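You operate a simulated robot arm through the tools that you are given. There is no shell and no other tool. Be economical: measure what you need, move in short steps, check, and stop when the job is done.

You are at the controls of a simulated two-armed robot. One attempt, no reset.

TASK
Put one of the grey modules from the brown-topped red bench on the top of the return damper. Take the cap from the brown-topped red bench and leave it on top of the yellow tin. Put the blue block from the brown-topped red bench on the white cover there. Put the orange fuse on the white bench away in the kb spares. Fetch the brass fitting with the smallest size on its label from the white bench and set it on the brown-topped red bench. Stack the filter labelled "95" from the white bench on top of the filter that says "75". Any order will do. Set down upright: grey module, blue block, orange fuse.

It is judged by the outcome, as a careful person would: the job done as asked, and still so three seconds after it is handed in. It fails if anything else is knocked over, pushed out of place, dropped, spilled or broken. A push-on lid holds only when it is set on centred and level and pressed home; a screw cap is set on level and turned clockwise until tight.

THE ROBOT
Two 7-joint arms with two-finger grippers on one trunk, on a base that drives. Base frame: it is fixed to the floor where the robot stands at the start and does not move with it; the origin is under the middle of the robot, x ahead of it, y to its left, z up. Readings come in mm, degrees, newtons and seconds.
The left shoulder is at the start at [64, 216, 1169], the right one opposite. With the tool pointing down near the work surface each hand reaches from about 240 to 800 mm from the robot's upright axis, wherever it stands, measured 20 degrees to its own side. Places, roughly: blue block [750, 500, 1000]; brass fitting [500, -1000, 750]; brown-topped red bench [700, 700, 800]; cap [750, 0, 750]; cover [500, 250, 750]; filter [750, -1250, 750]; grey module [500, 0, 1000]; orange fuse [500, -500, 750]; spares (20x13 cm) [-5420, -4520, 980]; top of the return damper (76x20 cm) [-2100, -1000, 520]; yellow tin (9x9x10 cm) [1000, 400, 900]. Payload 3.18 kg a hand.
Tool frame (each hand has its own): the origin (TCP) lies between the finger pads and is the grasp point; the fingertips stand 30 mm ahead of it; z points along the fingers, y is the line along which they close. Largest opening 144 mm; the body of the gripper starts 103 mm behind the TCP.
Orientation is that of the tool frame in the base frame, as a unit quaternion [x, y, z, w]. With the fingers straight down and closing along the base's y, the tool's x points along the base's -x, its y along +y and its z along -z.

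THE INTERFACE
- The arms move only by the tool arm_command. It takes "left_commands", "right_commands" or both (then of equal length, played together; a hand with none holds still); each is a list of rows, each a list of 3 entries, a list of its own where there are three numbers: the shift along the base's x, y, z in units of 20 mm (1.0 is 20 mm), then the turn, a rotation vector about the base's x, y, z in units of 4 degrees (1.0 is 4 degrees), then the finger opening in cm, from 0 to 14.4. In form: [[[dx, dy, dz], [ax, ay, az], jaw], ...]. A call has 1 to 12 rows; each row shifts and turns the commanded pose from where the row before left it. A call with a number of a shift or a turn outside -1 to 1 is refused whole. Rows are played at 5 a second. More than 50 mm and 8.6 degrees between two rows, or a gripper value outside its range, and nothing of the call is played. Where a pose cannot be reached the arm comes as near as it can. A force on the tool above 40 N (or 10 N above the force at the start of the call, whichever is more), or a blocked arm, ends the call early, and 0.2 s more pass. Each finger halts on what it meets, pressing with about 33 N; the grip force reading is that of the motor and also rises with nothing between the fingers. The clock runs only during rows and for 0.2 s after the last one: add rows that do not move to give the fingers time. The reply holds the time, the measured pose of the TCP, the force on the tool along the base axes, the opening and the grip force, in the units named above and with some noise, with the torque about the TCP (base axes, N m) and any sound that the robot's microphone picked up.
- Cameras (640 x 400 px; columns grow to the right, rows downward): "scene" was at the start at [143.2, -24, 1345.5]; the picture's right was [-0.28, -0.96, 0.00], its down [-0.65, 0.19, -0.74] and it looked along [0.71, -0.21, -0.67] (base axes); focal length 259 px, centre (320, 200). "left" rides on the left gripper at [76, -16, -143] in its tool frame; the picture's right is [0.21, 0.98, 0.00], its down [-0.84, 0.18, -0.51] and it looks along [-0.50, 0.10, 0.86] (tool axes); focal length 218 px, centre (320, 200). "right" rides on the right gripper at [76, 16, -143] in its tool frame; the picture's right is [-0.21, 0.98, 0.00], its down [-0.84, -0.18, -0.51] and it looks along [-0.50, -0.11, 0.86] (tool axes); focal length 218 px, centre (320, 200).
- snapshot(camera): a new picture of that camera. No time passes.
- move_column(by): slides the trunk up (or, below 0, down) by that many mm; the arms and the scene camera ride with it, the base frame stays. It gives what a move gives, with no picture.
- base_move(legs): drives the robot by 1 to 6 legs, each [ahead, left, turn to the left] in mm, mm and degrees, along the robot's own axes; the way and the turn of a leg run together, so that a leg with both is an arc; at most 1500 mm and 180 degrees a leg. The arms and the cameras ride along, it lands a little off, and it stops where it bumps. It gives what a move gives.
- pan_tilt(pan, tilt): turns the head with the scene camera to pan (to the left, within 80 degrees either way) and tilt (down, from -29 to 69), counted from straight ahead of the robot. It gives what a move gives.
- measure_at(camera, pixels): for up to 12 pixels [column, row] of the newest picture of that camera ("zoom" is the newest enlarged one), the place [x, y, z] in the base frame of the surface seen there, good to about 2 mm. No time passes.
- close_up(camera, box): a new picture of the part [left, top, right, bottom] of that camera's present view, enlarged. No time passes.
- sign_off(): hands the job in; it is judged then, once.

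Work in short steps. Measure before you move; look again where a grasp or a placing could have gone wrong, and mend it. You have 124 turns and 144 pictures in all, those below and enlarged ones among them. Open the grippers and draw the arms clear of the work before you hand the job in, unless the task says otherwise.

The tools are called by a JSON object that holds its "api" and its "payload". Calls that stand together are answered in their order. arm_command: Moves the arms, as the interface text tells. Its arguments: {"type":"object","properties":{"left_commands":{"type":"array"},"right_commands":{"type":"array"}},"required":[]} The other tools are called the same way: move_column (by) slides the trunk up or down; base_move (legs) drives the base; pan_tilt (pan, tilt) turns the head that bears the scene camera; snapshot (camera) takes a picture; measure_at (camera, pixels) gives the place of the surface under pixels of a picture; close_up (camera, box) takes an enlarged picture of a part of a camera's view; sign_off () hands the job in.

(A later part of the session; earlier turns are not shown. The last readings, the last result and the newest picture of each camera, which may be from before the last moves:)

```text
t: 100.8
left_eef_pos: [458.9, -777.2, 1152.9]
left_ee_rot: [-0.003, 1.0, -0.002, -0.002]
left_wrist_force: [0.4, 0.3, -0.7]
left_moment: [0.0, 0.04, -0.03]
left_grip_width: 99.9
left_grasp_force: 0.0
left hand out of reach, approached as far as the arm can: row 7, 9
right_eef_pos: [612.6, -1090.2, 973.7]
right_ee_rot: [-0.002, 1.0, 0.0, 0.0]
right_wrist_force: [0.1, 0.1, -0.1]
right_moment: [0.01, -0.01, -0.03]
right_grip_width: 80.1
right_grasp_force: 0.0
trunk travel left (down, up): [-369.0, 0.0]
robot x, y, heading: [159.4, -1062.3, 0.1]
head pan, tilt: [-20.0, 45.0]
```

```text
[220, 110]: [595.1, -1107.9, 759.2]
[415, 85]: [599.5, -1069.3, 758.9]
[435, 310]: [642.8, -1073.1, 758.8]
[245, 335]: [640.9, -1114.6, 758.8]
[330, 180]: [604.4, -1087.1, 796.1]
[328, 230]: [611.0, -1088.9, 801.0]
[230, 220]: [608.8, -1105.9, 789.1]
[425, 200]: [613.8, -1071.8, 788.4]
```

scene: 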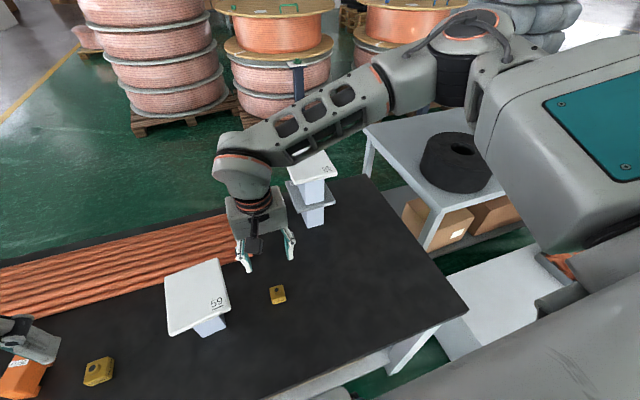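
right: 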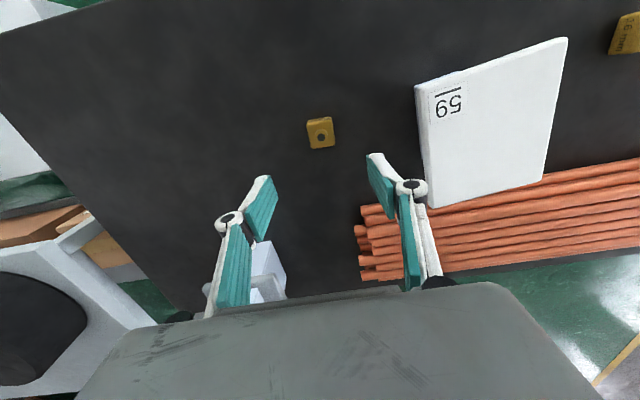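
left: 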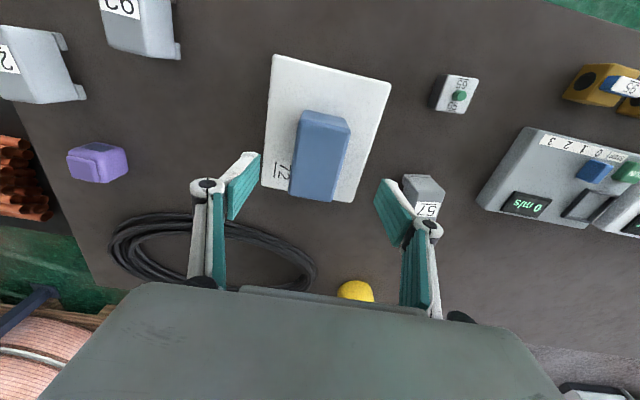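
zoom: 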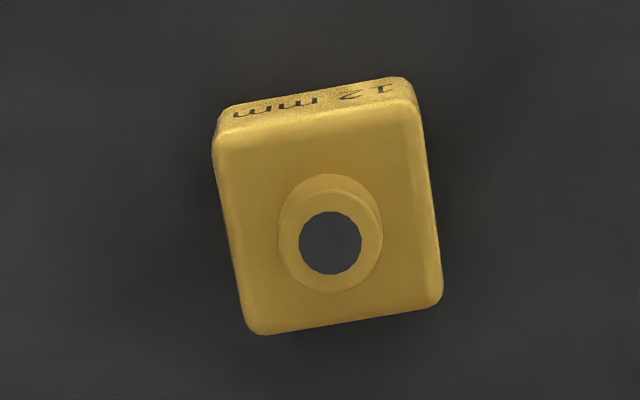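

Fitting centred at (612,−1089), under the hand. Descend to z≈794 and close.

{"api": "arm_command", "payload": {"right_commands": [[[0, 0, -1], [0, 0, 0], 7], [[0, 0, -1], [0, 0, 0], 7], [[0, 0, -1], [0, 0, 0], 7], [[0, 0, -1], [0, 0, 0], 7], [[0, 0, -1], [0, 0, 0], 7], [[0, 0, -1], [0, 0, 0], 7], [[0, 0, -1], [0, 0, 0], 7], [[0, 0, -0.8], [0, 0, 0], 7], [[0, 0, -0.6], [0, 0, 0], 7], [[0, 0, 0], [0, 0, 0], 7]]}}

{"api": "snapshot", "payload": {"camera": "right"}}

```text
t: 103.0
left_eef_pos: [458.0, -777.3, 1153.8]
left_ee_rot: [-0.003, 1.0, -0.003, 0.0]
left_wrist_force: [-0.1, -0.4, 1.0]
left_moment: [-0.04, -0.03, -0.02]
left_grip_width: 99.8
left_grasp_force: 0.0
right_eef_pos: [609.6, -1091.2, 805.7]
right_ee_rot: [-0.002, 1.0, 0.0, 0.0]
right_wrist_force: [0.4, 1.0, 0.3]
right_moment: [0.02, 0.05, 0.0]
right_grip_width: 69.7
right_grasp_force: 0.0
trunk travel left (down, up): [-369.0, 0.0]
robot x, y, heading: [158.0, -1062.5, 0.4]
head pan, tilt: [-20.0, 45.0]
```

```text
95 pictures are left
```

right: 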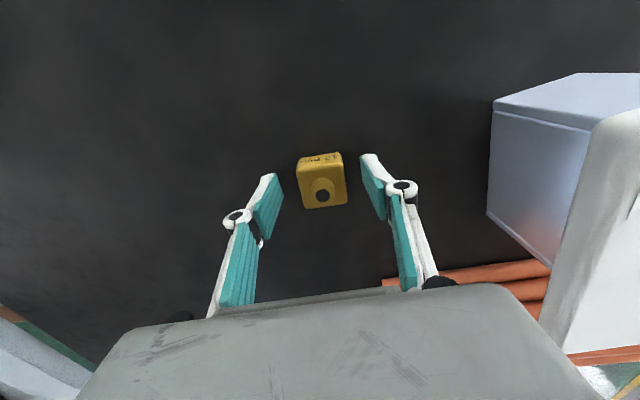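

Straddling it; 12 mm further down and close.

{"api": "arm_command", "payload": {"right_commands": [[[0.1, 0, -0.6], [0, 0, 0], 7], [[0, 0, 0], [0, 0, 0], 7], [[0, 0, 0], [0, 0, 0], 5], [[0, 0, 0], [0, 0, 0], 3], [[0, 0, 0], [0, 0, 0], 2], [[0, 0, 0], [0, 0, 0], 2], [[0, 0, 0], [0, 0, 0], 2]]}}

{"api": "arm_command", "payload": {"right_commands": [[[0, 0, 1], [0, 0, 0], 2], [[0, 0, 1], [0, 0, 0], 2], [[0, 0, 1], [0, 0, 0], 2], [[0, 0, 1], [0, 0, 0], 2], [[0, 0, 1], [0, 0, 0], 2], [[-1, 0, 1], [0, 0, 0], 2], [[-1, 0, 1], [0, 0, 0], 2], [[-1, 0, 1], [0, 0, 0], 2], [[-1, -0.5, 1], [0, 0, 0], 2], [[-1, -1, 1], [0, 0, 0], 2], [[-0.5, -1, 1], [0, 0, 0], 2], [[0, -1, 1], [0, 0, 0], 2]]}}

{"api": "snapshot", "payload": {"camera": "right"}}

```text
t: 104.6
left_eef_pos: [458.5, -778.7, 1154.3]
left_ee_rot: [-0.003, 1.0, -0.003, 0.0]
left_wrist_force: [0.1, -0.1, -0.6]
left_moment: [0.03, 0.0, -0.01]
left_grip_width: 100.0
left_grasp_force: 0.1
right_eef_pos: [612.1, -1091.3, 793.7]
right_ee_rot: [-0.002, 1.0, 0.0, 0.0]
right_wrist_force: [0.4, 0.4, -0.1]
right_moment: [0.0, -0.03, -0.01]
right_grip_width: 38.8
right_grasp_force: 32.8
trunk travel left (down, up): [-369.0, 0.0]
robot x, y, heading: [154.0, -1061.3, 0.2]
head pan, tilt: [-20.0, 45.0]
```

```text
t: 107.2
left_eef_pos: [457.5, -777.2, 1155.9]
left_ee_rot: [-0.004, 1.0, -0.004, 0.0]
left_wrist_force: [-0.2, -0.1, 0.0]
left_moment: [0.03, -0.02, -0.02]
left_grip_width: 99.8
left_grasp_force: 0.1
right_eef_pos: [501.3, -1162.4, 1034.5]
right_ee_rot: [-0.001, 1.0, 0.0, 0.0]
right_wrist_force: [-0.2, -0.4, -3.1]
right_moment: [0.06, 0.0, -0.03]
right_grip_width: 38.6
right_grasp_force: 32.9
trunk travel left (down, up): [-369.0, 0.0]
robot x, y, heading: [155.6, -1062.3, 0.3]
head pan, tilt: [-20.0, 45.0]
```

```text
94 pictures are left
```

right: 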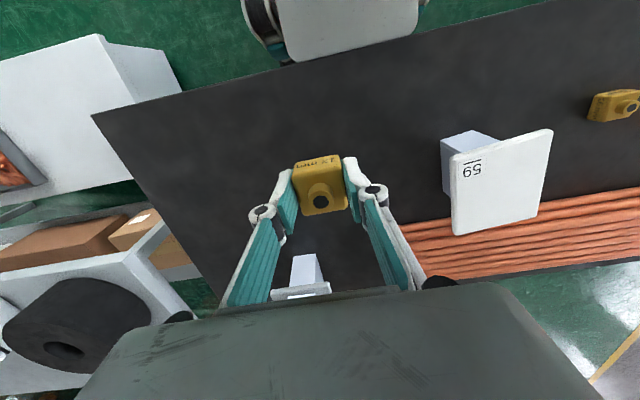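

Fitting held. Drive left so the left hand can take the fuse at (594,−531).

{"api": "base_move", "payload": {"legs": [[-20, 0, 0], [0, 370, 0]]}}

{"api": "pan_tilt", "payload": {"pan": 15, "tilt": 50}}

{"api": "snapshot", "payload": {"camera": "scene"}}

{"api": "snapshot", "payload": {"camera": "left"}}

```text
t: 111.5
left_eef_pos: [436.5, -401.4, 1154.7]
left_ee_rot: [-0.006, 1.0, -0.002, 0.0]
left_wrist_force: [0.2, 0.2, -0.1]
left_moment: [0.01, 0.0, 0.0]
left_grip_width: 100.0
left_grasp_force: 0.1
right_eef_pos: [480.9, -786.7, 1033.2]
right_ee_rot: [-0.002, 1.0, 0.0, -0.001]
right_wrist_force: [0.1, 0.1, -3.3]
right_moment: [0.0, 0.0, 0.03]
right_grip_width: 38.5
right_grasp_force: 32.8
trunk travel left (down, up): [-369.0, 0.0]
robot x, y, heading: [136.6, -690.4, 0.5]
head pan, tilt: [-20.0, 45.0]
```

```text
t: 112.5
left_eef_pos: [435.9, -402.2, 1154.7]
left_ee_rot: [-0.004, 1.0, -0.003, 0.0]
left_wrist_force: [1.0, -1.0, -0.2]
left_moment: [0.01, -0.01, 0.03]
left_grip_width: 99.8
left_grasp_force: 0.0
right_eef_pos: [480.0, -784.2, 1033.3]
right_ee_rot: [-0.002, 1.0, 0.0, 0.0]
right_wrist_force: [-0.7, -0.1, -2.6]
right_moment: [-0.04, 0.03, 0.02]
right_grip_width: 38.5
right_grasp_force: 33.8
trunk travel left (down, up): [-369.0, 0.0]
robot x, y, heading: [134.2, -684.4, 0.5]
head pan, tilt: [15.0, 50.0]
```

```text
93 pictures are left
```

scene: 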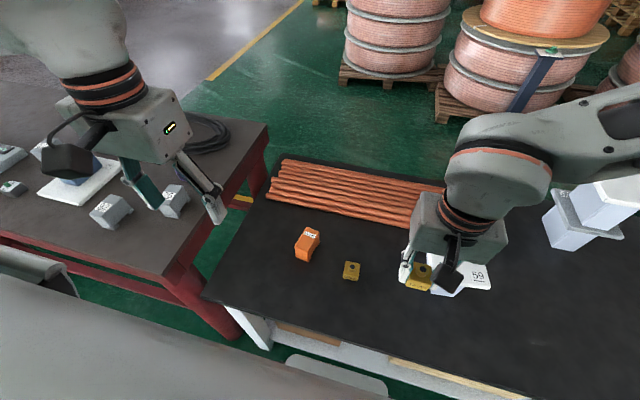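

```text
92 pictures are left
```

left: 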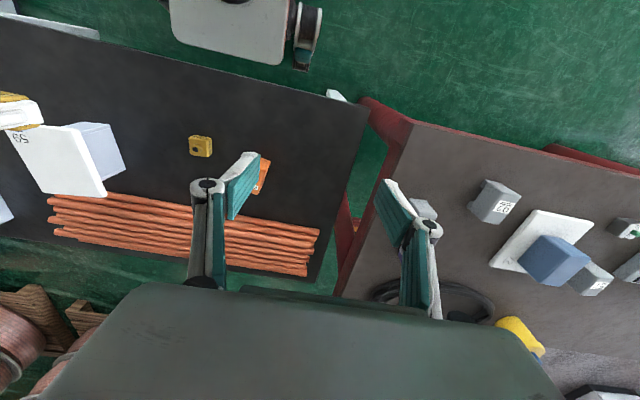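

Zoom on the fuse in the scene (307,243) and measure it.

{"api": "close_up", "payload": {"camera": "scene", "box": [275, 220, 339, 260]}}

{"api": "measure_at", "payload": {"camera": "zoom", "pixels": [[320, 150], [340, 85], [440, 115], [200, 260], [325, 300], [260, 340], [370, 330], [420, 200], [255, 170], [380, 200]]}}

```text
10.00 times, centred on (307, 240) of scene
```

zoom: 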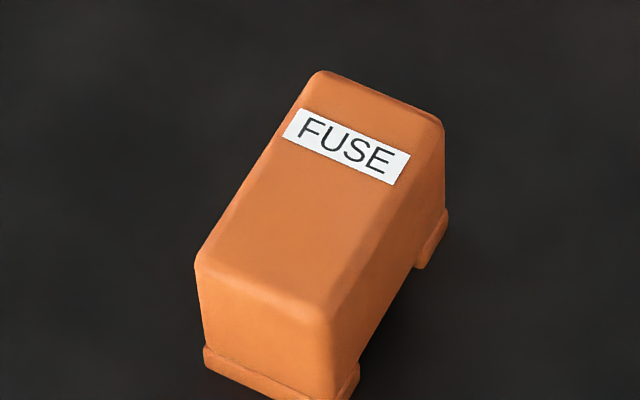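

```text
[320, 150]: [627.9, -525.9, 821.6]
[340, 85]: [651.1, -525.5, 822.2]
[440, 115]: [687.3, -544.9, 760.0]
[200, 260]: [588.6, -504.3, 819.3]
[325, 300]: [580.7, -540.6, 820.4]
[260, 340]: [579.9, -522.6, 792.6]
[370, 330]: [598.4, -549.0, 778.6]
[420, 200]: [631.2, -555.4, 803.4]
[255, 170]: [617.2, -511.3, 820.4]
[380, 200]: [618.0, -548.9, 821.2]
```

Fuse centre ≈ (617,−530), yaw ≈ −13°, top 821. Bring the left hand over it with yaw −12°.

{"api": "arm_command", "payload": {"left_commands": [[[0.75, -0.53, -0.8], [0, 0, -0.4], 8], [[0.75, -0.53, -0.8], [0, 0, -0.4], 8], [[0.75, -0.53, -0.8], [0, 0, -0.4], 8], [[0.75, -0.53, -0.9], [0, 0, -0.4], 8], [[0.75, -0.53, -1], [0, 0, -0.4], 8], [[0.75, -0.53, -1], [0, 0, -0.4], 8], [[0.75, -0.53, -1], [0, 0, -0.4], 8], [[0.75, -0.53, -1], [0, 0, -0.3], 8], [[0.75, -0.53, -1], [0, 0, 0], 8], [[0.75, -0.53, -1], [0, 0, 0], 8], [[0.75, -0.53, -1], [0, 0, 0], 8], [[0.75, -0.53, -1], [0, 0, 0], 8]]}}

{"api": "snapshot", "payload": {"camera": "left"}}

```text
t: 115.1
left_eef_pos: [615.5, -529.0, 929.8]
left_ee_rot: [0.103, 0.995, -0.002, 0.0]
left_wrist_force: [-0.2, -0.3, -0.2]
left_moment: [0.02, 0.03, 0.0]
left_grip_width: 79.9
left_grasp_force: 0.1
right_eef_pos: [480.5, -786.3, 1032.6]
right_ee_rot: [-0.003, 1.0, 0.0, -0.001]
right_wrist_force: [-0.6, 0.3, -2.3]
right_moment: [0.01, 0.0, 0.02]
right_grip_width: 38.6
right_grasp_force: 32.9
trunk travel left (down, up): [-369.0, 0.0]
robot x, y, heading: [133.3, -690.2, 0.4]
head pan, tilt: [15.0, 50.0]
```

```text
90 pictures are left
```

left: 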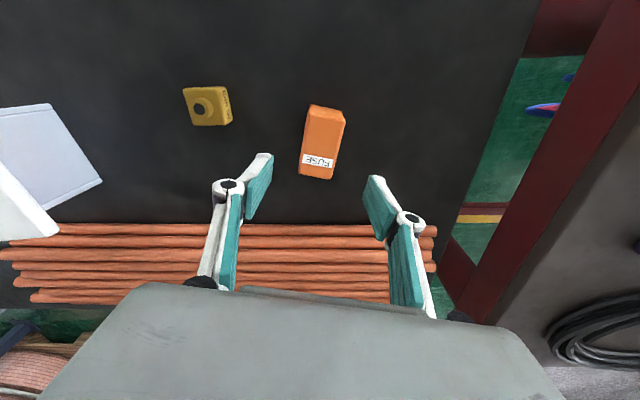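

Yaw reached. Measure fuse top from here.

{"api": "measure_at", "payload": {"camera": "left", "pixels": [[309, 115], [341, 122], [301, 174], [331, 178], [321, 145], [310, 106]]}}

```text
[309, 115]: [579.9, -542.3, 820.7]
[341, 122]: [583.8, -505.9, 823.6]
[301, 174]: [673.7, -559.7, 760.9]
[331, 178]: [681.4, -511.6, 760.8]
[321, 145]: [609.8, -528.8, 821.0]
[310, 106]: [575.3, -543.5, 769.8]
```

Aligned. Descend to z≈800 and grip.

{"api": "arm_command", "payload": {"left_commands": [[[0, -0.1, -1], [0, 0, 0], 8], [[0, 0, -1], [0, 0, 0], 8], [[0, 0, -1], [0, 0, 0], 8], [[0, 0, -1], [0, 0, 0], 8], [[0, 0, -1], [0, 0, 0], 8], [[0, 0, -0.9], [0, 0, 0], 8], [[0, 0, -0.4], [0, 0, 0], 8], [[0, 0, 0], [0, 0, 0], 8], [[0, 0, 0], [0, 0, 0], 5], [[0, 0, 0], [0, 0, 0], 3], [[0, 0, 0], [0, 0, 0], 3], [[0, 0, 0], [0, 0, 0], 3]]}}

{"api": "snapshot", "payload": {"camera": "left"}}

```text
t: 117.7
left_eef_pos: [615.4, -530.8, 802.2]
left_ee_rot: [0.103, 0.995, -0.003, -0.002]
left_wrist_force: [1.1, -0.5, 0.7]
left_moment: [-0.03, -0.01, -0.02]
left_grip_width: 43.2
left_grasp_force: 32.8
right_eef_pos: [480.6, -785.4, 1033.4]
right_ee_rot: [-0.002, 1.0, 0.0, -0.001]
right_wrist_force: [0.3, 0.5, -2.9]
right_moment: [-0.01, 0.02, -0.02]
right_grip_width: 38.5
right_grasp_force: 32.5
trunk travel left (down, up): [-369.0, 0.0]
robot x, y, heading: [134.7, -685.9, 0.2]
head pan, tilt: [15.0, 50.0]
```

```text
89 pictures are left
```

left: 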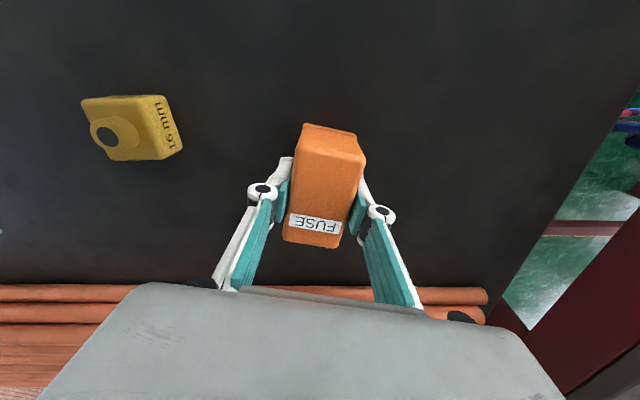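

Fuse held (43 mm). Lift and retract the left hand.

{"api": "arm_command", "payload": {"left_commands": [[[0, 0, 1], [0, 0, 0], 3], [[0, 0, 1], [0, 0, 0], 3], [[0, 0, 1], [0, 0, 0], 3], [[0, 0, 1], [0, 0, 0], 3], [[0, 0, 1], [0, 0, 0], 3], [[0, 0, 1], [0, 0, 0], 3], [[-0.5, 0, 1], [0, 0, 0], 3], [[-1, 0.5, 1], [0, 0, 0], 3], [[-1, 1, 1], [0, 0, 0], 3], [[-1, 1, 1], [0, 0, 0], 3], [[-1, 1, 1], [0, 0, 0], 3], [[-1, 1, 1], [0, 0, 0], 3]]}}

{"api": "arm_command", "payload": {"left_commands": [[[-1, 1, 1], [0, 0, 0], 3], [[-1, 1, 1], [0, 0, 0], 3], [[-1, 1, 0], [0, 0, 0], 3], [[-1, 1, 0], [0, 0, 0], 3]]}}

{"api": "base_move", "payload": {"legs": [[0, 880, 0]]}}

{"api": "pan_tilt", "payload": {"pan": -15, "tilt": 50}}

{"api": "snapshot", "payload": {"camera": "scene"}}

{"api": "snapshot", "payload": {"camera": "right"}}

```text
t: 120.3
left_eef_pos: [506.0, -439.4, 1043.3]
left_ee_rot: [0.103, 0.995, -0.004, -0.001]
left_wrist_force: [0.0, -0.8, -1.3]
left_moment: [0.01, -0.04, 0.0]
left_grip_width: 43.5
left_grasp_force: 32.6
right_eef_pos: [479.3, -784.8, 1033.0]
right_ee_rot: [-0.003, 1.0, -0.001, 0.0]
right_wrist_force: [0.1, 0.2, -2.4]
right_moment: [-0.01, 0.02, 0.01]
right_grip_width: 38.8
right_grasp_force: 32.9
trunk travel left (down, up): [-369.0, 0.0]
robot x, y, heading: [135.1, -690.0, 0.4]
head pan, tilt: [15.0, 50.0]
```

```text
t: 121.3
left_eef_pos: [452.9, -355.8, 1087.8]
left_ee_rot: [0.104, 0.995, -0.003, -0.002]
left_wrist_force: [0.0, 0.9, -1.3]
left_moment: [-0.03, -0.02, 0.04]
left_grip_width: 43.4
left_grasp_force: 32.7
left hand out of reach, approached as far as the arm can: row 3, 4
right_eef_pos: [480.0, -785.2, 1034.1]
right_ee_rot: [-0.003, 1.0, -0.001, 0.0]
right_wrist_force: [0.0, 0.2, -2.1]
right_moment: [-0.01, -0.04, -0.03]
right_grip_width: 38.4
right_grasp_force: 33.1
trunk travel left (down, up): [-369.0, 0.0]
robot x, y, heading: [133.6, -683.5, 0.4]
head pan, tilt: [15.0, 50.0]
```

```text
t: 124.9
left_eef_pos: [452.4, -83.5, 1088.5]
left_ee_rot: [0.109, 0.994, -0.003, -0.002]
left_wrist_force: [-0.3, 0.1, -1.0]
left_moment: [0.04, -0.05, -0.02]
left_grip_width: 43.6
left_grasp_force: 33.0
right_eef_pos: [474.2, -511.4, 1032.9]
right_ee_rot: [0.003, 1.0, 0.0, 0.001]
right_wrist_force: [0.4, -1.1, -2.3]
right_moment: [0.03, -0.02, 0.01]
right_grip_width: 38.3
right_grasp_force: 33.2
trunk travel left (down, up): [-369.0, 0.0]
robot x, y, heading: [128.3, -406.3, -0.6]
head pan, tilt: [15.0, 50.0]
stopped in leg 1: the robot was blocked; the commanded pose is now the measured one
```

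```text
t: 125.8
left_eef_pos: [453.3, -84.1, 1087.2]
left_ee_rot: [0.109, 0.994, -0.003, -0.001]
left_wrist_force: [0.1, -0.4, -1.4]
left_moment: [0.02, 0.02, -0.03]
left_grip_width: 43.3
left_grasp_force: 33.3
right_eef_pos: [475.5, -511.5, 1033.4]
right_ee_rot: [0.003, 1.0, 0.0, 0.0]
right_wrist_force: [0.9, -0.3, -2.2]
right_moment: [0.0, 0.01, 0.03]
right_grip_width: 38.5
right_grasp_force: 32.5
trunk travel left (down, up): [-369.0, 0.0]
robot x, y, heading: [128.6, -409.1, -0.3]
head pan, tilt: [-15.0, 50.0]
```

```text
88 pictures are left
```

scene: 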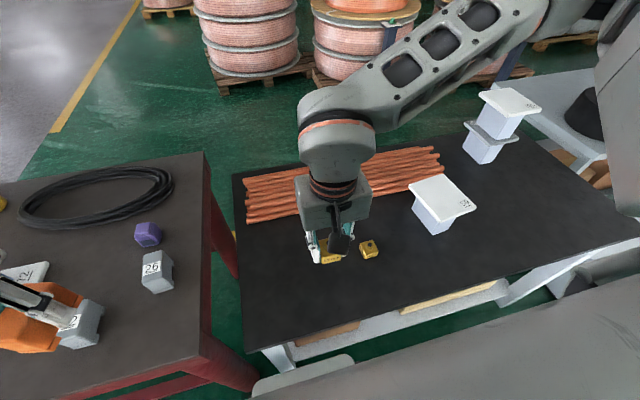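

```text
87 pictures are left
```

right: 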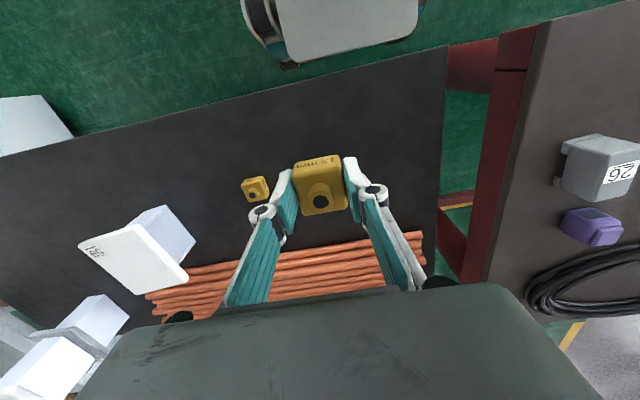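

Bumped (red bench leg likely). Back up 45 mm to the lane used before, and drive left.

{"api": "base_move", "payload": {"legs": [[-45, 0, 0.3], [0, 640, 0]]}}

{"api": "pan_tilt", "payload": {"pan": 0, "tilt": 52}}

{"api": "snapshot", "payload": {"camera": "scene"}}

{"api": "snapshot", "payload": {"camera": "right"}}

```text
t: 132.4
left_eef_pos: [406.2, 556.7, 1088.5]
left_ee_rot: [0.105, 0.994, -0.004, -0.002]
left_wrist_force: [-0.2, 0.2, -0.8]
left_moment: [-0.03, -0.02, 0.01]
left_grip_width: 43.3
left_grasp_force: 33.1
right_eef_pos: [431.2, 128.8, 1034.9]
right_ee_rot: [-0.001, 1.0, 0.0, 0.0]
right_wrist_force: [-0.2, 0.4, -3.5]
right_moment: [0.0, -0.01, 0.04]
right_grip_width: 38.3
right_grasp_force: 32.2
trunk travel left (down, up): [-369.0, 0.0]
robot x, y, heading: [83.1, 227.2, 0.0]
head pan, tilt: [-15.0, 50.0]
```

```text
t: 133.2
left_eef_pos: [406.7, 556.1, 1087.0]
left_ee_rot: [0.105, 0.994, -0.004, -0.002]
left_wrist_force: [0.5, 0.2, -1.4]
left_moment: [-0.02, 0.0, 0.0]
left_grip_width: 43.5
left_grasp_force: 32.4
right_eef_pos: [430.7, 129.0, 1033.1]
right_ee_rot: [-0.001, 1.0, 0.001, -0.001]
right_wrist_force: [0.5, -0.4, -2.7]
right_moment: [0.0, 0.03, 0.02]
right_grip_width: 38.2
right_grasp_force: 33.3
trunk travel left (down, up): [-369.0, 0.0]
robot x, y, heading: [88.8, 229.3, 0.1]
head pan, tilt: [0.0, 52.0]
```

```text
86 pictures are left
```

scene: 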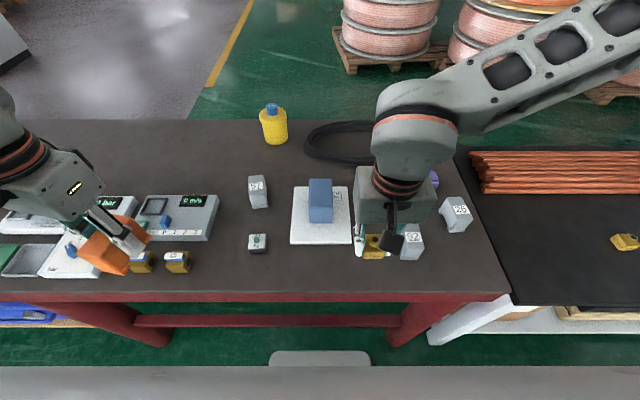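

```text
85 pictures are left
```

right: 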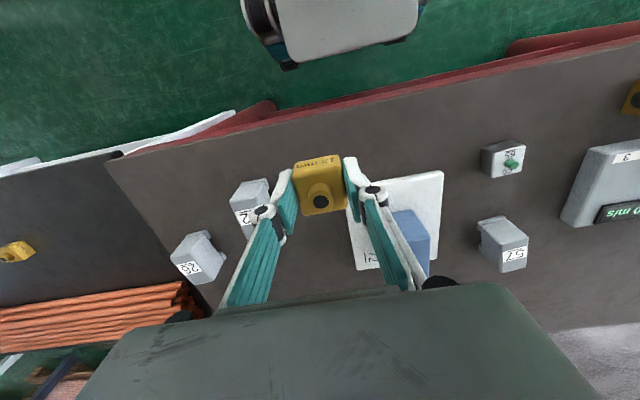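

Bench undisturbed. Measure module 92 and free spot near (490,90).

{"api": "measure_at", "payload": {"camera": "right", "pixels": [[232, 205], [268, 182], [234, 186], [245, 232], [320, 235], [346, 220], [300, 150], [370, 140]]}}

{"api": "measure_at", "payload": {"camera": "scene", "pixels": [[402, 230], [424, 230], [413, 255], [403, 257], [320, 245], [380, 270], [412, 238]]}}

```text
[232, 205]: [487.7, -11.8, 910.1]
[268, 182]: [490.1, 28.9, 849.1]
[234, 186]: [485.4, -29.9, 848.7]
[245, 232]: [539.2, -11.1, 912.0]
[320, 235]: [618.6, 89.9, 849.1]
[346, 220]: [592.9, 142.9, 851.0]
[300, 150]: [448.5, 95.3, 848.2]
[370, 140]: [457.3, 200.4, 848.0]
```

```text
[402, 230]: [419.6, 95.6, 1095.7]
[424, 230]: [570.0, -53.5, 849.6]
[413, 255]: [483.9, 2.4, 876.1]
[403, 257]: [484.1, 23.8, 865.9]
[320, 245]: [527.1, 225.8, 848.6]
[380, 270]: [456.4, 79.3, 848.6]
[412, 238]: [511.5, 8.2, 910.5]
```

Place fitting at (500,95): move and descend to just above contact.

{"api": "arm_command", "payload": {"right_commands": [[[0.5, -0.25, -0.5], [0, 0, 0], 2], [[0.5, -0.25, -0.8], [0, 0, 0], 2], [[0.5, -0.25, -1], [0, 0, 0], 2], [[0.5, -0.25, -1], [0, 0, 0], 2], [[0.5, -0.25, -1], [0, 0, 0], 2], [[0.5, -0.25, -1], [0, 0, 0], 2], [[0.5, -0.2, -1], [0, 0, 0], 2], [[0, 0, -0.6], [0, 0, 0], 2], [[0, 0, 0], [0, 0, 0], 2]]}}

{"api": "snapshot", "payload": {"camera": "right"}}

```text
t: 135.2
left_eef_pos: [406.8, 557.6, 1088.8]
left_ee_rot: [0.105, 0.994, -0.003, -0.003]
left_wrist_force: [-0.8, 0.2, -1.5]
left_moment: [-0.04, 0.01, 0.0]
left_grip_width: 43.4
left_grasp_force: 33.2
right_eef_pos: [500.8, 93.4, 892.7]
right_ee_rot: [-0.001, 1.0, 0.0, -0.002]
right_wrist_force: [0.0, -0.6, -2.5]
right_moment: [-0.04, 0.0, 0.03]
right_grip_width: 38.6
right_grasp_force: 32.8
trunk travel left (down, up): [-369.0, 0.0]
robot x, y, heading: [86.3, 230.4, 0.0]
head pan, tilt: [0.0, 52.0]
```

```text
84 pictures are left
```

right: 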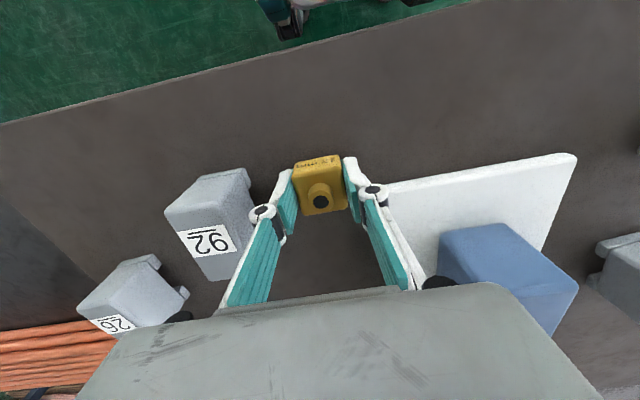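

Creep down to contact, then open narrowly and rise.

{"api": "arm_command", "payload": {"right_commands": [[[0, 0, -0.15], [0, 0, 0], 2], [[0, 0, -0.1], [0, 0, 0], 2], [[0, 0, -0.1], [0, 0, 0], 2], [[0, 0, 0], [0, 0, 0], 2]]}}

```text
t: 136.2
left_eef_pos: [406.1, 557.6, 1087.8]
left_ee_rot: [0.105, 0.994, -0.003, -0.002]
left_wrist_force: [0.5, -0.6, -1.0]
left_moment: [-0.02, 0.0, 0.0]
left_grip_width: 43.1
left_grasp_force: 33.1
right_eef_pos: [502.5, 93.4, 885.9]
right_ee_rot: [-0.001, 1.0, 0.0, -0.001]
right_wrist_force: [0.4, -0.1, -2.6]
right_moment: [0.02, 0.01, 0.03]
right_grip_width: 38.6
right_grasp_force: 32.9
trunk travel left (down, up): [-369.0, 0.0]
robot x, y, heading: [86.9, 229.3, -0.2]
head pan, tilt: [0.0, 52.0]
```

{"api": "arm_command", "payload": {"right_commands": [[[0, 0, -0.08], [0, 0, 0], 2], [[0, 0, -0.08], [0, 0, 0], 2], [[0, 0, 0], [0, 0, 0], 2]]}}

```text
t: 136.9
left_eef_pos: [406.9, 557.3, 1087.0]
left_ee_rot: [0.106, 0.994, -0.003, -0.001]
left_wrist_force: [0.3, 0.4, -0.9]
left_moment: [0.0, -0.01, 0.03]
left_grip_width: 43.4
left_grasp_force: 32.4
right_eef_pos: [500.0, 92.7, 884.5]
right_ee_rot: [0.0, 1.0, 0.0, 0.0]
right_wrist_force: [-0.1, -0.1, -2.7]
right_moment: [0.0, 0.02, 0.0]
right_grip_width: 38.5
right_grasp_force: 32.9
trunk travel left (down, up): [-369.0, 0.0]
robot x, y, heading: [85.7, 226.4, -0.0]
head pan, tilt: [0.0, 52.0]
```

{"api": "arm_command", "payload": {"right_commands": [[[0, 0, -0.08], [0, 0, 0], 2], [[0, 0, -0.08], [0, 0, 0], 2], [[0, 0, 0], [0, 0, 0], 2]]}}

```text
t: 137.8
left_eef_pos: [405.5, 556.6, 1089.0]
left_ee_rot: [0.105, 0.994, -0.003, -0.002]
left_wrist_force: [0.0, 0.4, -1.4]
left_moment: [-0.01, 0.01, 0.01]
left_grip_width: 43.2
left_grasp_force: 32.9
right_eef_pos: [501.2, 94.9, 884.6]
right_ee_rot: [0.0, 1.0, 0.0, 0.001]
right_wrist_force: [-2.0, -5.8, 23.8]
right_moment: [-0.21, 0.07, -0.02]
right_grip_width: 38.7
right_grasp_force: 33.2
trunk travel left (down, up): [-369.0, 0.0]
robot x, y, heading: [87.2, 228.7, -0.3]
head pan, tilt: [0.0, 52.0]
```

Contact. Release and rise to view.

{"api": "arm_command", "payload": {"right_commands": [[[0, 0, 0.08], [0, 0, 0], 2], [[0, 0, 0], [0, 0, 0], 4.5], [[0, 0, 0], [0, 0, 0], 6], [[0, 0, 0], [0, 0, 0], 6], [[0, 0, 0.6], [0, 0, 0], 6], [[0, 0, 1], [0, 0, 0], 6], [[0, 0, 1], [0, 0, 0], 6], [[0, 0, 1], [0, 0, 0], 8], [[0, -0.5, 1], [0, 0, 0], 9], [[0, -1, 1], [0, 0, 0], 9], [[0, -1, 0.5], [0, 0, 0], 9], [[0, -0.5, 0], [0, 0, 0], 9]]}}

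{"api": "snapshot", "payload": {"camera": "right"}}

```text
t: 140.3
left_eef_pos: [406.6, 556.3, 1088.2]
left_ee_rot: [0.106, 0.994, -0.003, -0.001]
left_wrist_force: [1.1, 0.0, -1.2]
left_moment: [0.01, 0.02, 0.0]
left_grip_width: 43.3
left_grasp_force: 33.0
right_eef_pos: [500.8, 37.1, 1006.3]
right_ee_rot: [-0.002, 1.0, 0.0, 0.0]
right_wrist_force: [-1.2, 0.8, 0.2]
right_moment: [0.0, 0.01, -0.03]
right_grip_width: 90.1
right_grasp_force: 0.1
trunk travel left (down, up): [-369.0, 0.0]
robot x, y, heading: [88.2, 227.9, 0.1]
head pan, tilt: [0.0, 52.0]
```

```text
83 pictures are left
```

right: 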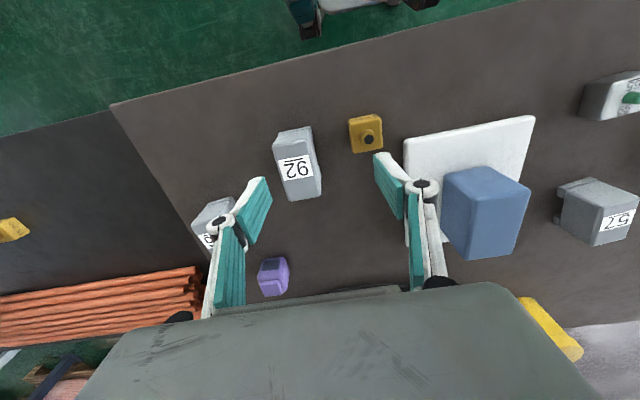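

Fitting stands on the bench. Zoom on module 92 to get centre and yaw.

{"api": "close_up", "payload": {"camera": "right", "box": [256, 115, 352, 215]}}

{"api": "measure_at", "payload": {"camera": "right", "pixels": [[277, 142], [310, 136], [289, 198], [320, 192], [298, 170], [275, 135], [312, 128]]}}

```text
4.00 times, centred on (304, 165) of right
```

zoom: 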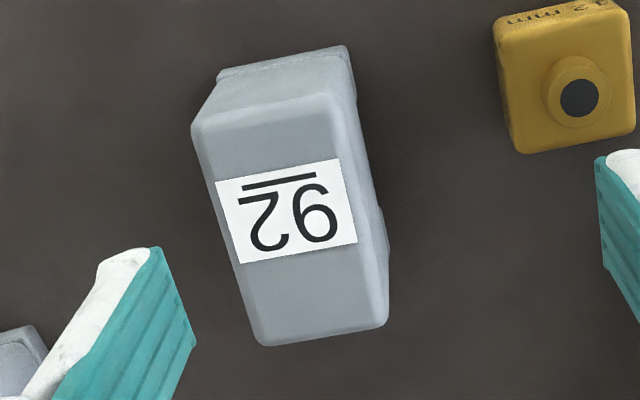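

```text
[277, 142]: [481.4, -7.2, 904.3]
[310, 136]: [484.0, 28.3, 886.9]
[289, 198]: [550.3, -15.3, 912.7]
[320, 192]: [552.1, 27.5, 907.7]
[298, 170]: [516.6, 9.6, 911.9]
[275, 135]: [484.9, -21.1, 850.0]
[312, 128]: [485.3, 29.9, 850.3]
```

{"api": "measure_at", "payload": {"camera": "zoom", "pixels": [[205, 135], [330, 105], [265, 335], [370, 318], [225, 220], [355, 190], [290, 215], [375, 230]]}}

```text
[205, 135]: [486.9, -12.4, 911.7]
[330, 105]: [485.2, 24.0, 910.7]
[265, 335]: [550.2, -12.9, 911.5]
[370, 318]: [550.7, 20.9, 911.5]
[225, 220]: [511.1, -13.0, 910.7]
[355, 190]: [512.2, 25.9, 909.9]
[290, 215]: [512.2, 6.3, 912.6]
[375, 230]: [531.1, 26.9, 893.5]
```

Module 92 centre (518,6), yaw ≈0, top 911. Align and descend to z≈893, grip.

{"api": "arm_command", "payload": {"right_commands": [[[0.45, -0.8, 0], [0, 0, 0], 8], [[0.4, -0.75, 0], [0, 0, 0], 8], [[0, 0, -0.5], [0, 0, 0], 8], [[0, 0, -1], [0, 0, 0], 8], [[0, 0, -1], [0, 0, 0], 8], [[0, 0, -1], [0, 0, 0], 8], [[0, 0, -1], [0, 0, 0], 8], [[0, 0, -1], [0, 0, 0], 8], [[0, 0, 0], [0, 0, 0], 8]]}}

{"api": "snapshot", "payload": {"camera": "right"}}

```text
t: 142.3
left_eef_pos: [406.7, 557.6, 1087.6]
left_ee_rot: [0.106, 0.994, -0.003, -0.001]
left_wrist_force: [0.7, -0.8, -1.4]
left_moment: [-0.02, -0.03, -0.02]
left_grip_width: 43.1
left_grasp_force: 32.9
right_eef_pos: [520.3, 4.2, 895.8]
right_ee_rot: [-0.001, 1.0, 0.0, 0.0]
right_wrist_force: [-0.8, -0.2, -0.3]
right_moment: [-0.04, 0.02, 0.03]
right_grip_width: 79.9
right_grasp_force: 0.2
trunk travel left (down, up): [-369.0, 0.0]
robot x, y, heading: [85.5, 225.9, -0.1]
head pan, tilt: [0.0, 52.0]
```

```text
81 pictures are left
```

right: 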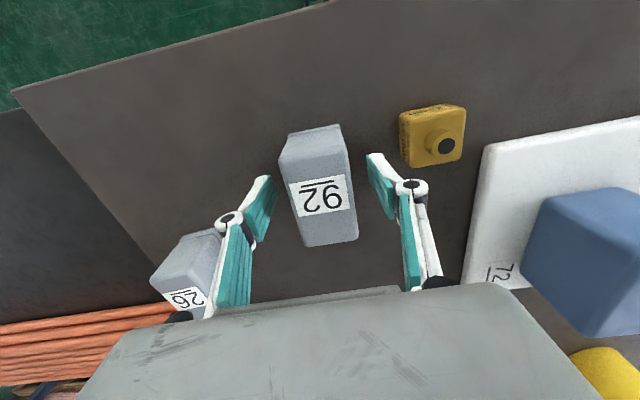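

Straddled. Close and lift, retracting a bit.

{"api": "arm_command", "payload": {"right_commands": [[[0, 0, 0], [0, 0, 0], 5.5], [[0, 0, 0], [0, 0, 0], 4], [[0, 0, 0], [0, 0, 0], 3], [[0, 0, 0], [0, 0, 0], 3], [[0, 0, 0], [0, 0, 0], 3], [[0, 0, 0.5], [0, 0, 0], 3], [[0, 0, 1], [0, 0, 0], 3], [[0, 0, 1], [0, 0, 0], 3], [[0, 0, 1], [0, 0, 0], 3], [[0, 0, 1], [0, 0, 0], 3], [[0, 0, 1], [0, 0, 0], 3], [[0, 0, 1], [0, 0, 0], 3]]}}

{"api": "arm_command", "payload": {"right_commands": [[[-1, 0, 0.5], [0, 0, 0], 3], [[-1, 0, 0.5], [0, 0, 0], 3], [[-1, 0, 0.5], [0, 0, 0], 3], [[-1, 0, 0], [0, 0, 0], 3], [[-1, 0, 0], [0, 0, 0], 3], [[0, 0, 0], [0, 0, 0], 3]]}}

{"api": "snapshot", "payload": {"camera": "right"}}

{"api": "snapshot", "payload": {"camera": "scene"}}

```text
t: 144.9
left_eef_pos: [406.0, 557.0, 1088.7]
left_ee_rot: [0.106, 0.994, -0.003, -0.001]
left_wrist_force: [0.3, 0.4, -0.6]
left_moment: [-0.03, -0.04, -0.02]
left_grip_width: 43.5
left_grasp_force: 33.3
right_eef_pos: [517.8, 4.2, 1027.1]
right_ee_rot: [-0.001, 1.0, 0.0, -0.001]
right_wrist_force: [1.0, 0.5, -0.9]
right_moment: [-0.01, -0.01, 0.01]
right_grip_width: 43.3
right_grasp_force: 33.4
trunk travel left (down, up): [-369.0, 0.0]
robot x, y, heading: [88.8, 225.8, 0.0]
head pan, tilt: [0.0, 52.0]
```

```text
t: 146.3
left_eef_pos: [406.7, 556.9, 1087.8]
left_ee_rot: [0.105, 0.994, -0.003, -0.002]
left_wrist_force: [0.1, -0.5, -0.7]
left_moment: [0.03, 0.02, 0.0]
left_grip_width: 43.3
left_grasp_force: 33.1
right_eef_pos: [418.8, 4.4, 1057.4]
right_ee_rot: [-0.001, 1.0, 0.0, 0.0]
right_wrist_force: [-0.2, -0.1, -0.8]
right_moment: [0.02, 0.02, 0.0]
right_grip_width: 43.2
right_grasp_force: 33.9
trunk travel left (down, up): [-369.0, 0.0]
robot x, y, heading: [84.5, 226.8, 0.1]
head pan, tilt: [0.0, 52.0]
```

```text
80 pictures are left
```

right: 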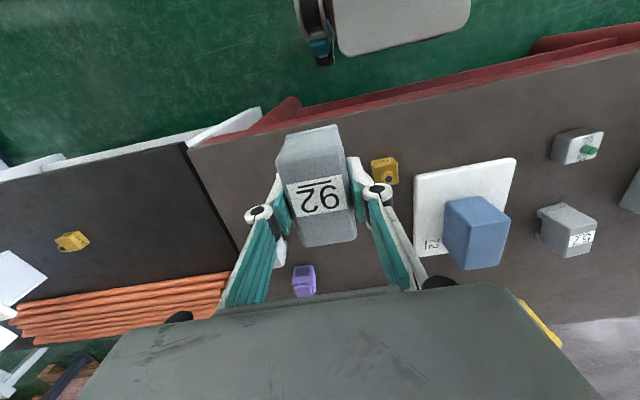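

```text
79 pictures are left
```

scene: 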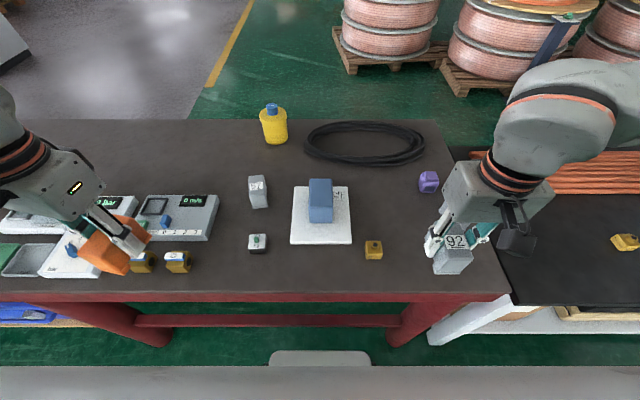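

Both parts held. Back off 500 mm and turn right 144° toward the damper, then look around.

{"api": "base_move", "payload": {"legs": [[-500, 0, 0], [0, 0, -144]]}}

{"api": "pan_tilt", "payload": {"pan": 0, "tilt": 20}}

{"api": "snapshot", "payload": {"camera": "scene"}}

{"api": "pan_tilt", "payload": {"pan": 40, "tilt": 20}}

{"api": "snapshot", "payload": {"camera": "scene"}}

```text
t: 149.4
left_eef_pos: [-91.4, 558.6, 1087.8]
left_ee_rot: [0.108, 0.994, -0.003, -0.002]
left_wrist_force: [0.8, -0.6, -1.1]
left_moment: [-0.02, 0.0, -0.01]
left_grip_width: 43.2
left_grasp_force: 32.6
right_eef_pos: [-82.8, 5.4, 1056.7]
right_ee_rot: [0.001, 1.0, -0.002, -0.002]
right_wrist_force: [0.8, 0.2, -1.3]
right_moment: [-0.03, 0.02, 0.0]
right_grip_width: 43.2
right_grasp_force: 33.1
trunk travel left (down, up): [-369.0, 0.0]
robot x, y, heading: [-408.8, 231.4, -0.5]
head pan, tilt: [0.0, 52.0]
stopped in leg 1: the robot was blocked; the commanded pose is now the measured one
```

```text
t: 150.4
left_eef_pos: [-91.8, 558.2, 1087.3]
left_ee_rot: [0.109, 0.994, -0.003, -0.002]
left_wrist_force: [-0.2, -0.6, -1.2]
left_moment: [0.01, 0.02, 0.02]
left_grip_width: 43.0
left_grasp_force: 33.3
right_eef_pos: [-83.0, 5.1, 1056.1]
right_ee_rot: [0.002, 1.0, 0.0, -0.001]
right_wrist_force: [0.1, 0.0, -1.3]
right_moment: [0.04, 0.01, 0.0]
right_grip_width: 43.5
right_grasp_force: 33.2
trunk travel left (down, up): [-369.0, 0.0]
robot x, y, heading: [-409.7, 228.9, -0.3]
head pan, tilt: [0.0, 20.0]
```

```text
78 pictures are left
```

scene: 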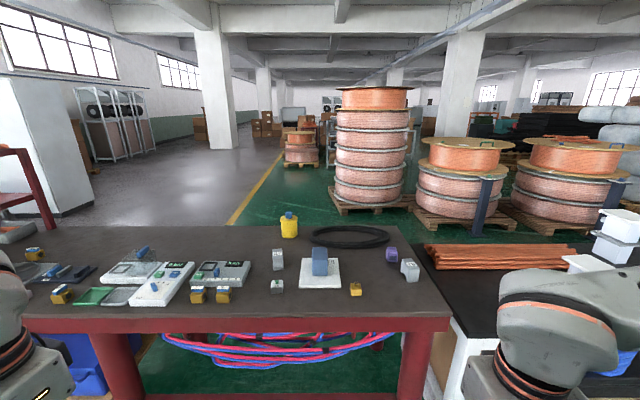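

```text
t: 151.4
left_eef_pos: [-92.1, 557.3, 1087.3]
left_ee_rot: [0.109, 0.994, -0.004, -0.001]
left_wrist_force: [0.2, -0.1, 0.0]
left_moment: [0.01, -0.03, -0.04]
left_grip_width: 43.3
left_grasp_force: 32.9
right_eef_pos: [-84.1, 5.2, 1055.4]
right_ee_rot: [0.002, 1.0, 0.0, -0.001]
right_wrist_force: [-0.3, -0.4, -1.7]
right_moment: [0.0, 0.05, -0.02]
right_grip_width: 43.5
right_grasp_force: 33.0
trunk travel left (down, up): [-369.0, 0.0]
robot x, y, heading: [-416.0, 231.3, -0.3]
head pan, tilt: [40.0, 20.0]
```

```text
77 pictures are left
```

scene: 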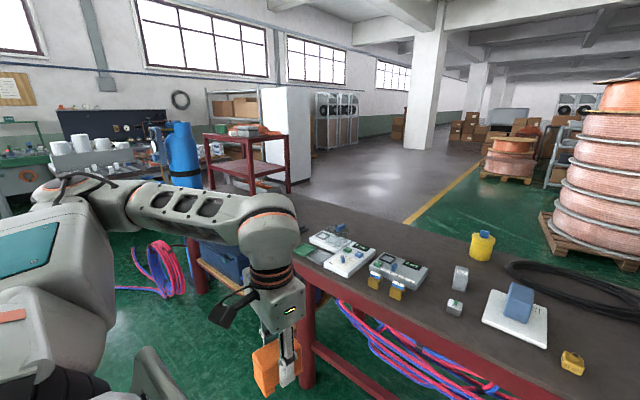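

Something is behind the robot. Look to both sides with the head.

{"api": "pan_tilt", "payload": {"pan": -80, "tilt": 25}}

{"api": "snapshot", "payload": {"camera": "scene"}}

{"api": "pan_tilt", "payload": {"pan": 80, "tilt": 25}}

{"api": "snapshot", "payload": {"camera": "scene"}}

```text
t: 153.4
left_eef_pos: [-92.8, 558.3, 1087.9]
left_ee_rot: [0.109, 0.994, -0.003, -0.003]
left_wrist_force: [0.0, 0.5, -1.2]
left_moment: [0.03, 0.01, 0.0]
left_grip_width: 43.4
left_grasp_force: 32.9
right_eef_pos: [-83.6, 5.8, 1056.0]
right_ee_rot: [0.002, 1.0, 0.0, 0.0]
right_wrist_force: [-0.5, 1.1, -0.7]
right_moment: [0.01, 0.03, 0.0]
right_grip_width: 43.5
right_grasp_force: 33.5
trunk travel left (down, up): [-369.0, 0.0]
robot x, y, heading: [-412.3, 231.2, -0.2]
head pan, tilt: [-80.0, 25.0]
```

```text
76 pictures are left
```

scene: 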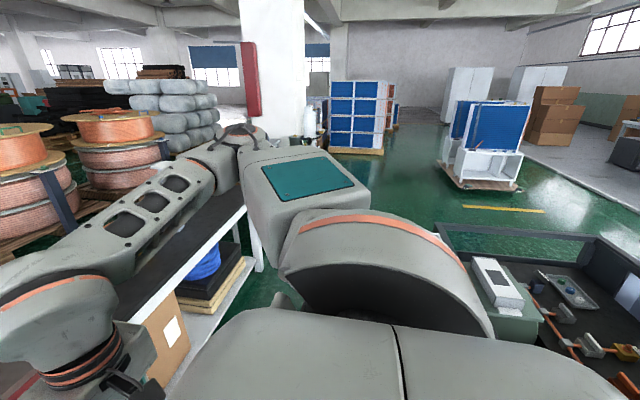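

```text
t: 155.9
left_eef_pos: [-90.7, 558.0, 1089.1]
left_ee_rot: [0.109, 0.994, -0.003, -0.002]
left_wrist_force: [0.4, 0.0, -1.9]
left_moment: [0.01, -0.02, 0.0]
left_grip_width: 43.5
left_grasp_force: 33.2
right_eef_pos: [-84.0, 4.7, 1056.7]
right_ee_rot: [0.002, 1.0, 0.0, -0.001]
right_wrist_force: [-0.1, 0.1, -1.2]
right_moment: [0.0, 0.01, 0.02]
right_grip_width: 43.3
right_grasp_force: 32.8
trunk travel left (down, up): [-369.0, 0.0]
robot x, y, heading: [-414.2, 227.7, -0.4]
head pan, tilt: [80.0, 25.0]
```

```text
75 pictures are left
```

scene: 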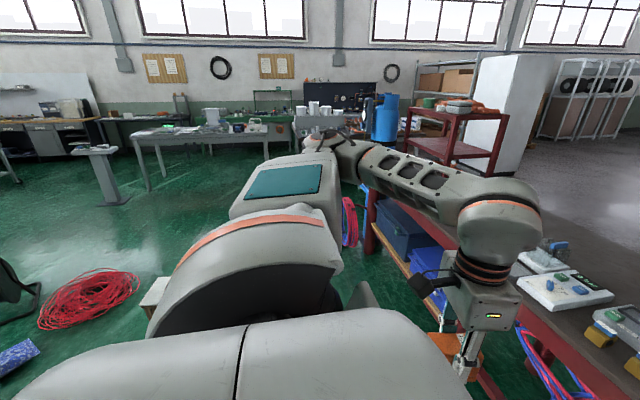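

A work table lies behind to the right. Re-view with pan −80, tilt 40 and measure its edge.

{"api": "pan_tilt", "payload": {"pan": -80, "tilt": 35}}

{"api": "snapshot", "payload": {"camera": "scene"}}

{"api": "measure_at", "payload": {"camera": "scene", "pixels": [[440, 165], [500, 250], [580, 165], [638, 200], [620, 300], [530, 290], [450, 200], [520, 200], [480, 100], [350, 80]]}}

```text
t: 158.4
left_eef_pos: [-91.7, 556.4, 1087.7]
left_ee_rot: [0.108, 0.994, -0.003, -0.002]
left_wrist_force: [0.5, -0.3, -1.9]
left_moment: [-0.01, 0.02, -0.03]
left_grip_width: 43.1
left_grasp_force: 32.9
right_eef_pos: [-83.8, 5.0, 1056.2]
right_ee_rot: [0.002, 1.0, 0.0, -0.001]
right_wrist_force: [0.6, 0.5, -0.9]
right_moment: [0.01, 0.01, 0.0]
right_grip_width: 43.4
right_grasp_force: 32.8
trunk travel left (down, up): [-369.0, 0.0]
robot x, y, heading: [-411.1, 229.8, -0.4]
head pan, tilt: [-80.0, 35.0]
```

```text
74 pictures are left
```

scene: 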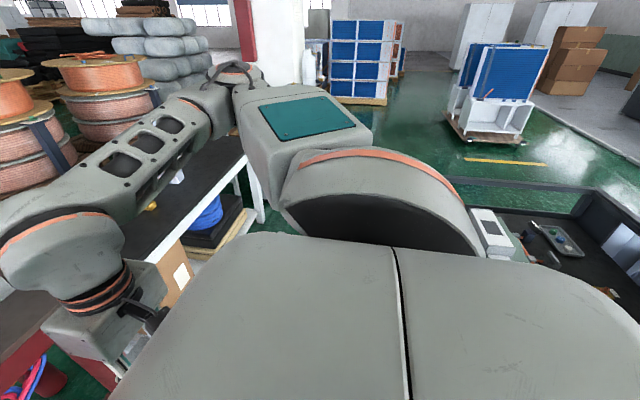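

```text
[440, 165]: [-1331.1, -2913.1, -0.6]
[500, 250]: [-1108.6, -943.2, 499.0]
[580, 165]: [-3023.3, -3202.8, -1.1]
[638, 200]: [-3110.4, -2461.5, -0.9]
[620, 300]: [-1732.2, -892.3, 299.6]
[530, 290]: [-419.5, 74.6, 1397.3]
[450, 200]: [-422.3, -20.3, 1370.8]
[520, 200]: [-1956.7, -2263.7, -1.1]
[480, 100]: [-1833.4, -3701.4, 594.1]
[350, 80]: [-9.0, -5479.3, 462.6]
```

The low unit near (−1100…−1730, −900) is likely the damper assembly. Move ahead 150, turn right 90°, and look.

{"api": "base_move", "payload": {"legs": [[150, 0, 0], [0, 0, -90]]}}

{"api": "pan_tilt", "payload": {"pan": -45, "tilt": 30}}

{"api": "snapshot", "payload": {"camera": "scene"}}

{"api": "pan_tilt", "payload": {"pan": -80, "tilt": 30}}

{"api": "snapshot", "payload": {"camera": "scene"}}

```text
t: 163.5
left_eef_pos: [79.5, -75.9, 1087.6]
left_ee_rot: [0.764, 0.645, -0.001, -0.004]
left_wrist_force: [-0.5, -0.1, -1.5]
left_moment: [-0.03, 0.01, 0.0]
left_grip_width: 43.4
left_grasp_force: 32.9
right_eef_pos: [-472.9, -111.5, 1056.5]
right_ee_rot: [0.692, 0.722, 0.001, -0.001]
right_wrist_force: [-0.1, 0.0, -2.0]
right_moment: [-0.01, -0.02, 0.0]
right_grip_width: 43.3
right_grasp_force: 32.9
trunk travel left (down, up): [-369.0, 0.0]
robot x, y, heading: [-263.9, 225.9, -87.3]
head pan, tilt: [-80.0, 35.0]
```

```text
t: 164.5
left_eef_pos: [78.9, -77.0, 1087.8]
left_ee_rot: [0.765, 0.644, -0.001, -0.003]
left_wrist_force: [-0.1, -0.6, -1.3]
left_moment: [-0.01, 0.0, 0.01]
left_grip_width: 43.2
left_grasp_force: 33.5
right_eef_pos: [-471.9, -111.3, 1056.5]
right_ee_rot: [0.691, 0.722, 0.0, -0.001]
right_wrist_force: [-0.5, 0.6, -0.9]
right_moment: [-0.02, 0.03, 0.01]
right_grip_width: 43.4
right_grasp_force: 32.6
trunk travel left (down, up): [-369.0, 0.0]
robot x, y, heading: [-259.7, 232.8, -87.3]
head pan, tilt: [-45.0, 30.0]
```

```text
73 pictures are left
```

scene: 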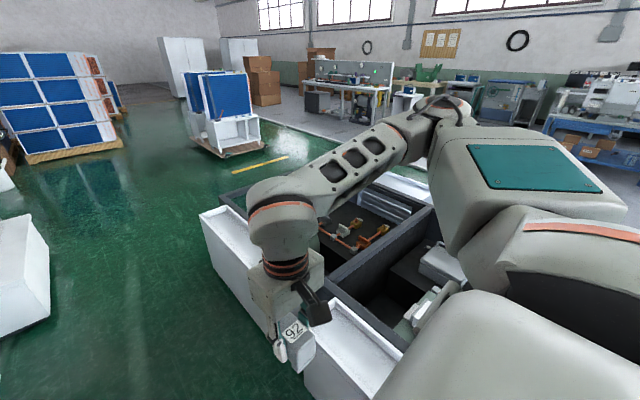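

```text
t: 165.5
left_eef_pos: [78.3, -75.2, 1088.6]
left_ee_rot: [0.764, 0.645, -0.001, -0.004]
left_wrist_force: [-0.7, 0.4, -1.3]
left_moment: [-0.01, 0.03, 0.01]
left_grip_width: 43.6
left_grasp_force: 33.0
right_eef_pos: [-471.6, -110.7, 1056.8]
right_ee_rot: [0.692, 0.722, 0.0, -0.001]
right_wrist_force: [0.5, 0.4, -1.3]
right_moment: [-0.01, -0.03, 0.0]
right_grip_width: 43.3
right_grasp_force: 32.6
trunk travel left (down, up): [-369.0, 0.0]
robot x, y, heading: [-265.7, 228.2, -87.6]
head pan, tilt: [-80.0, 30.0]
```

```text
72 pictures are left
```

scene: 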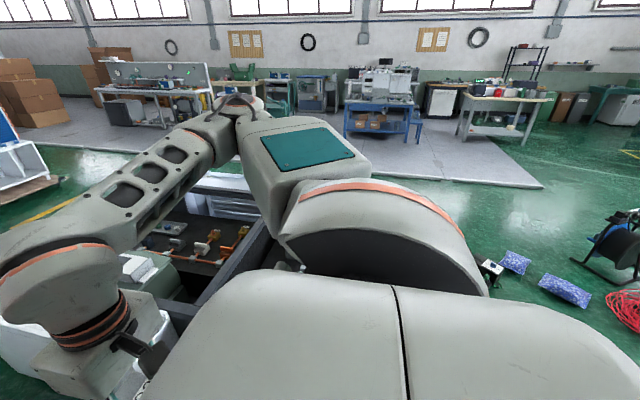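

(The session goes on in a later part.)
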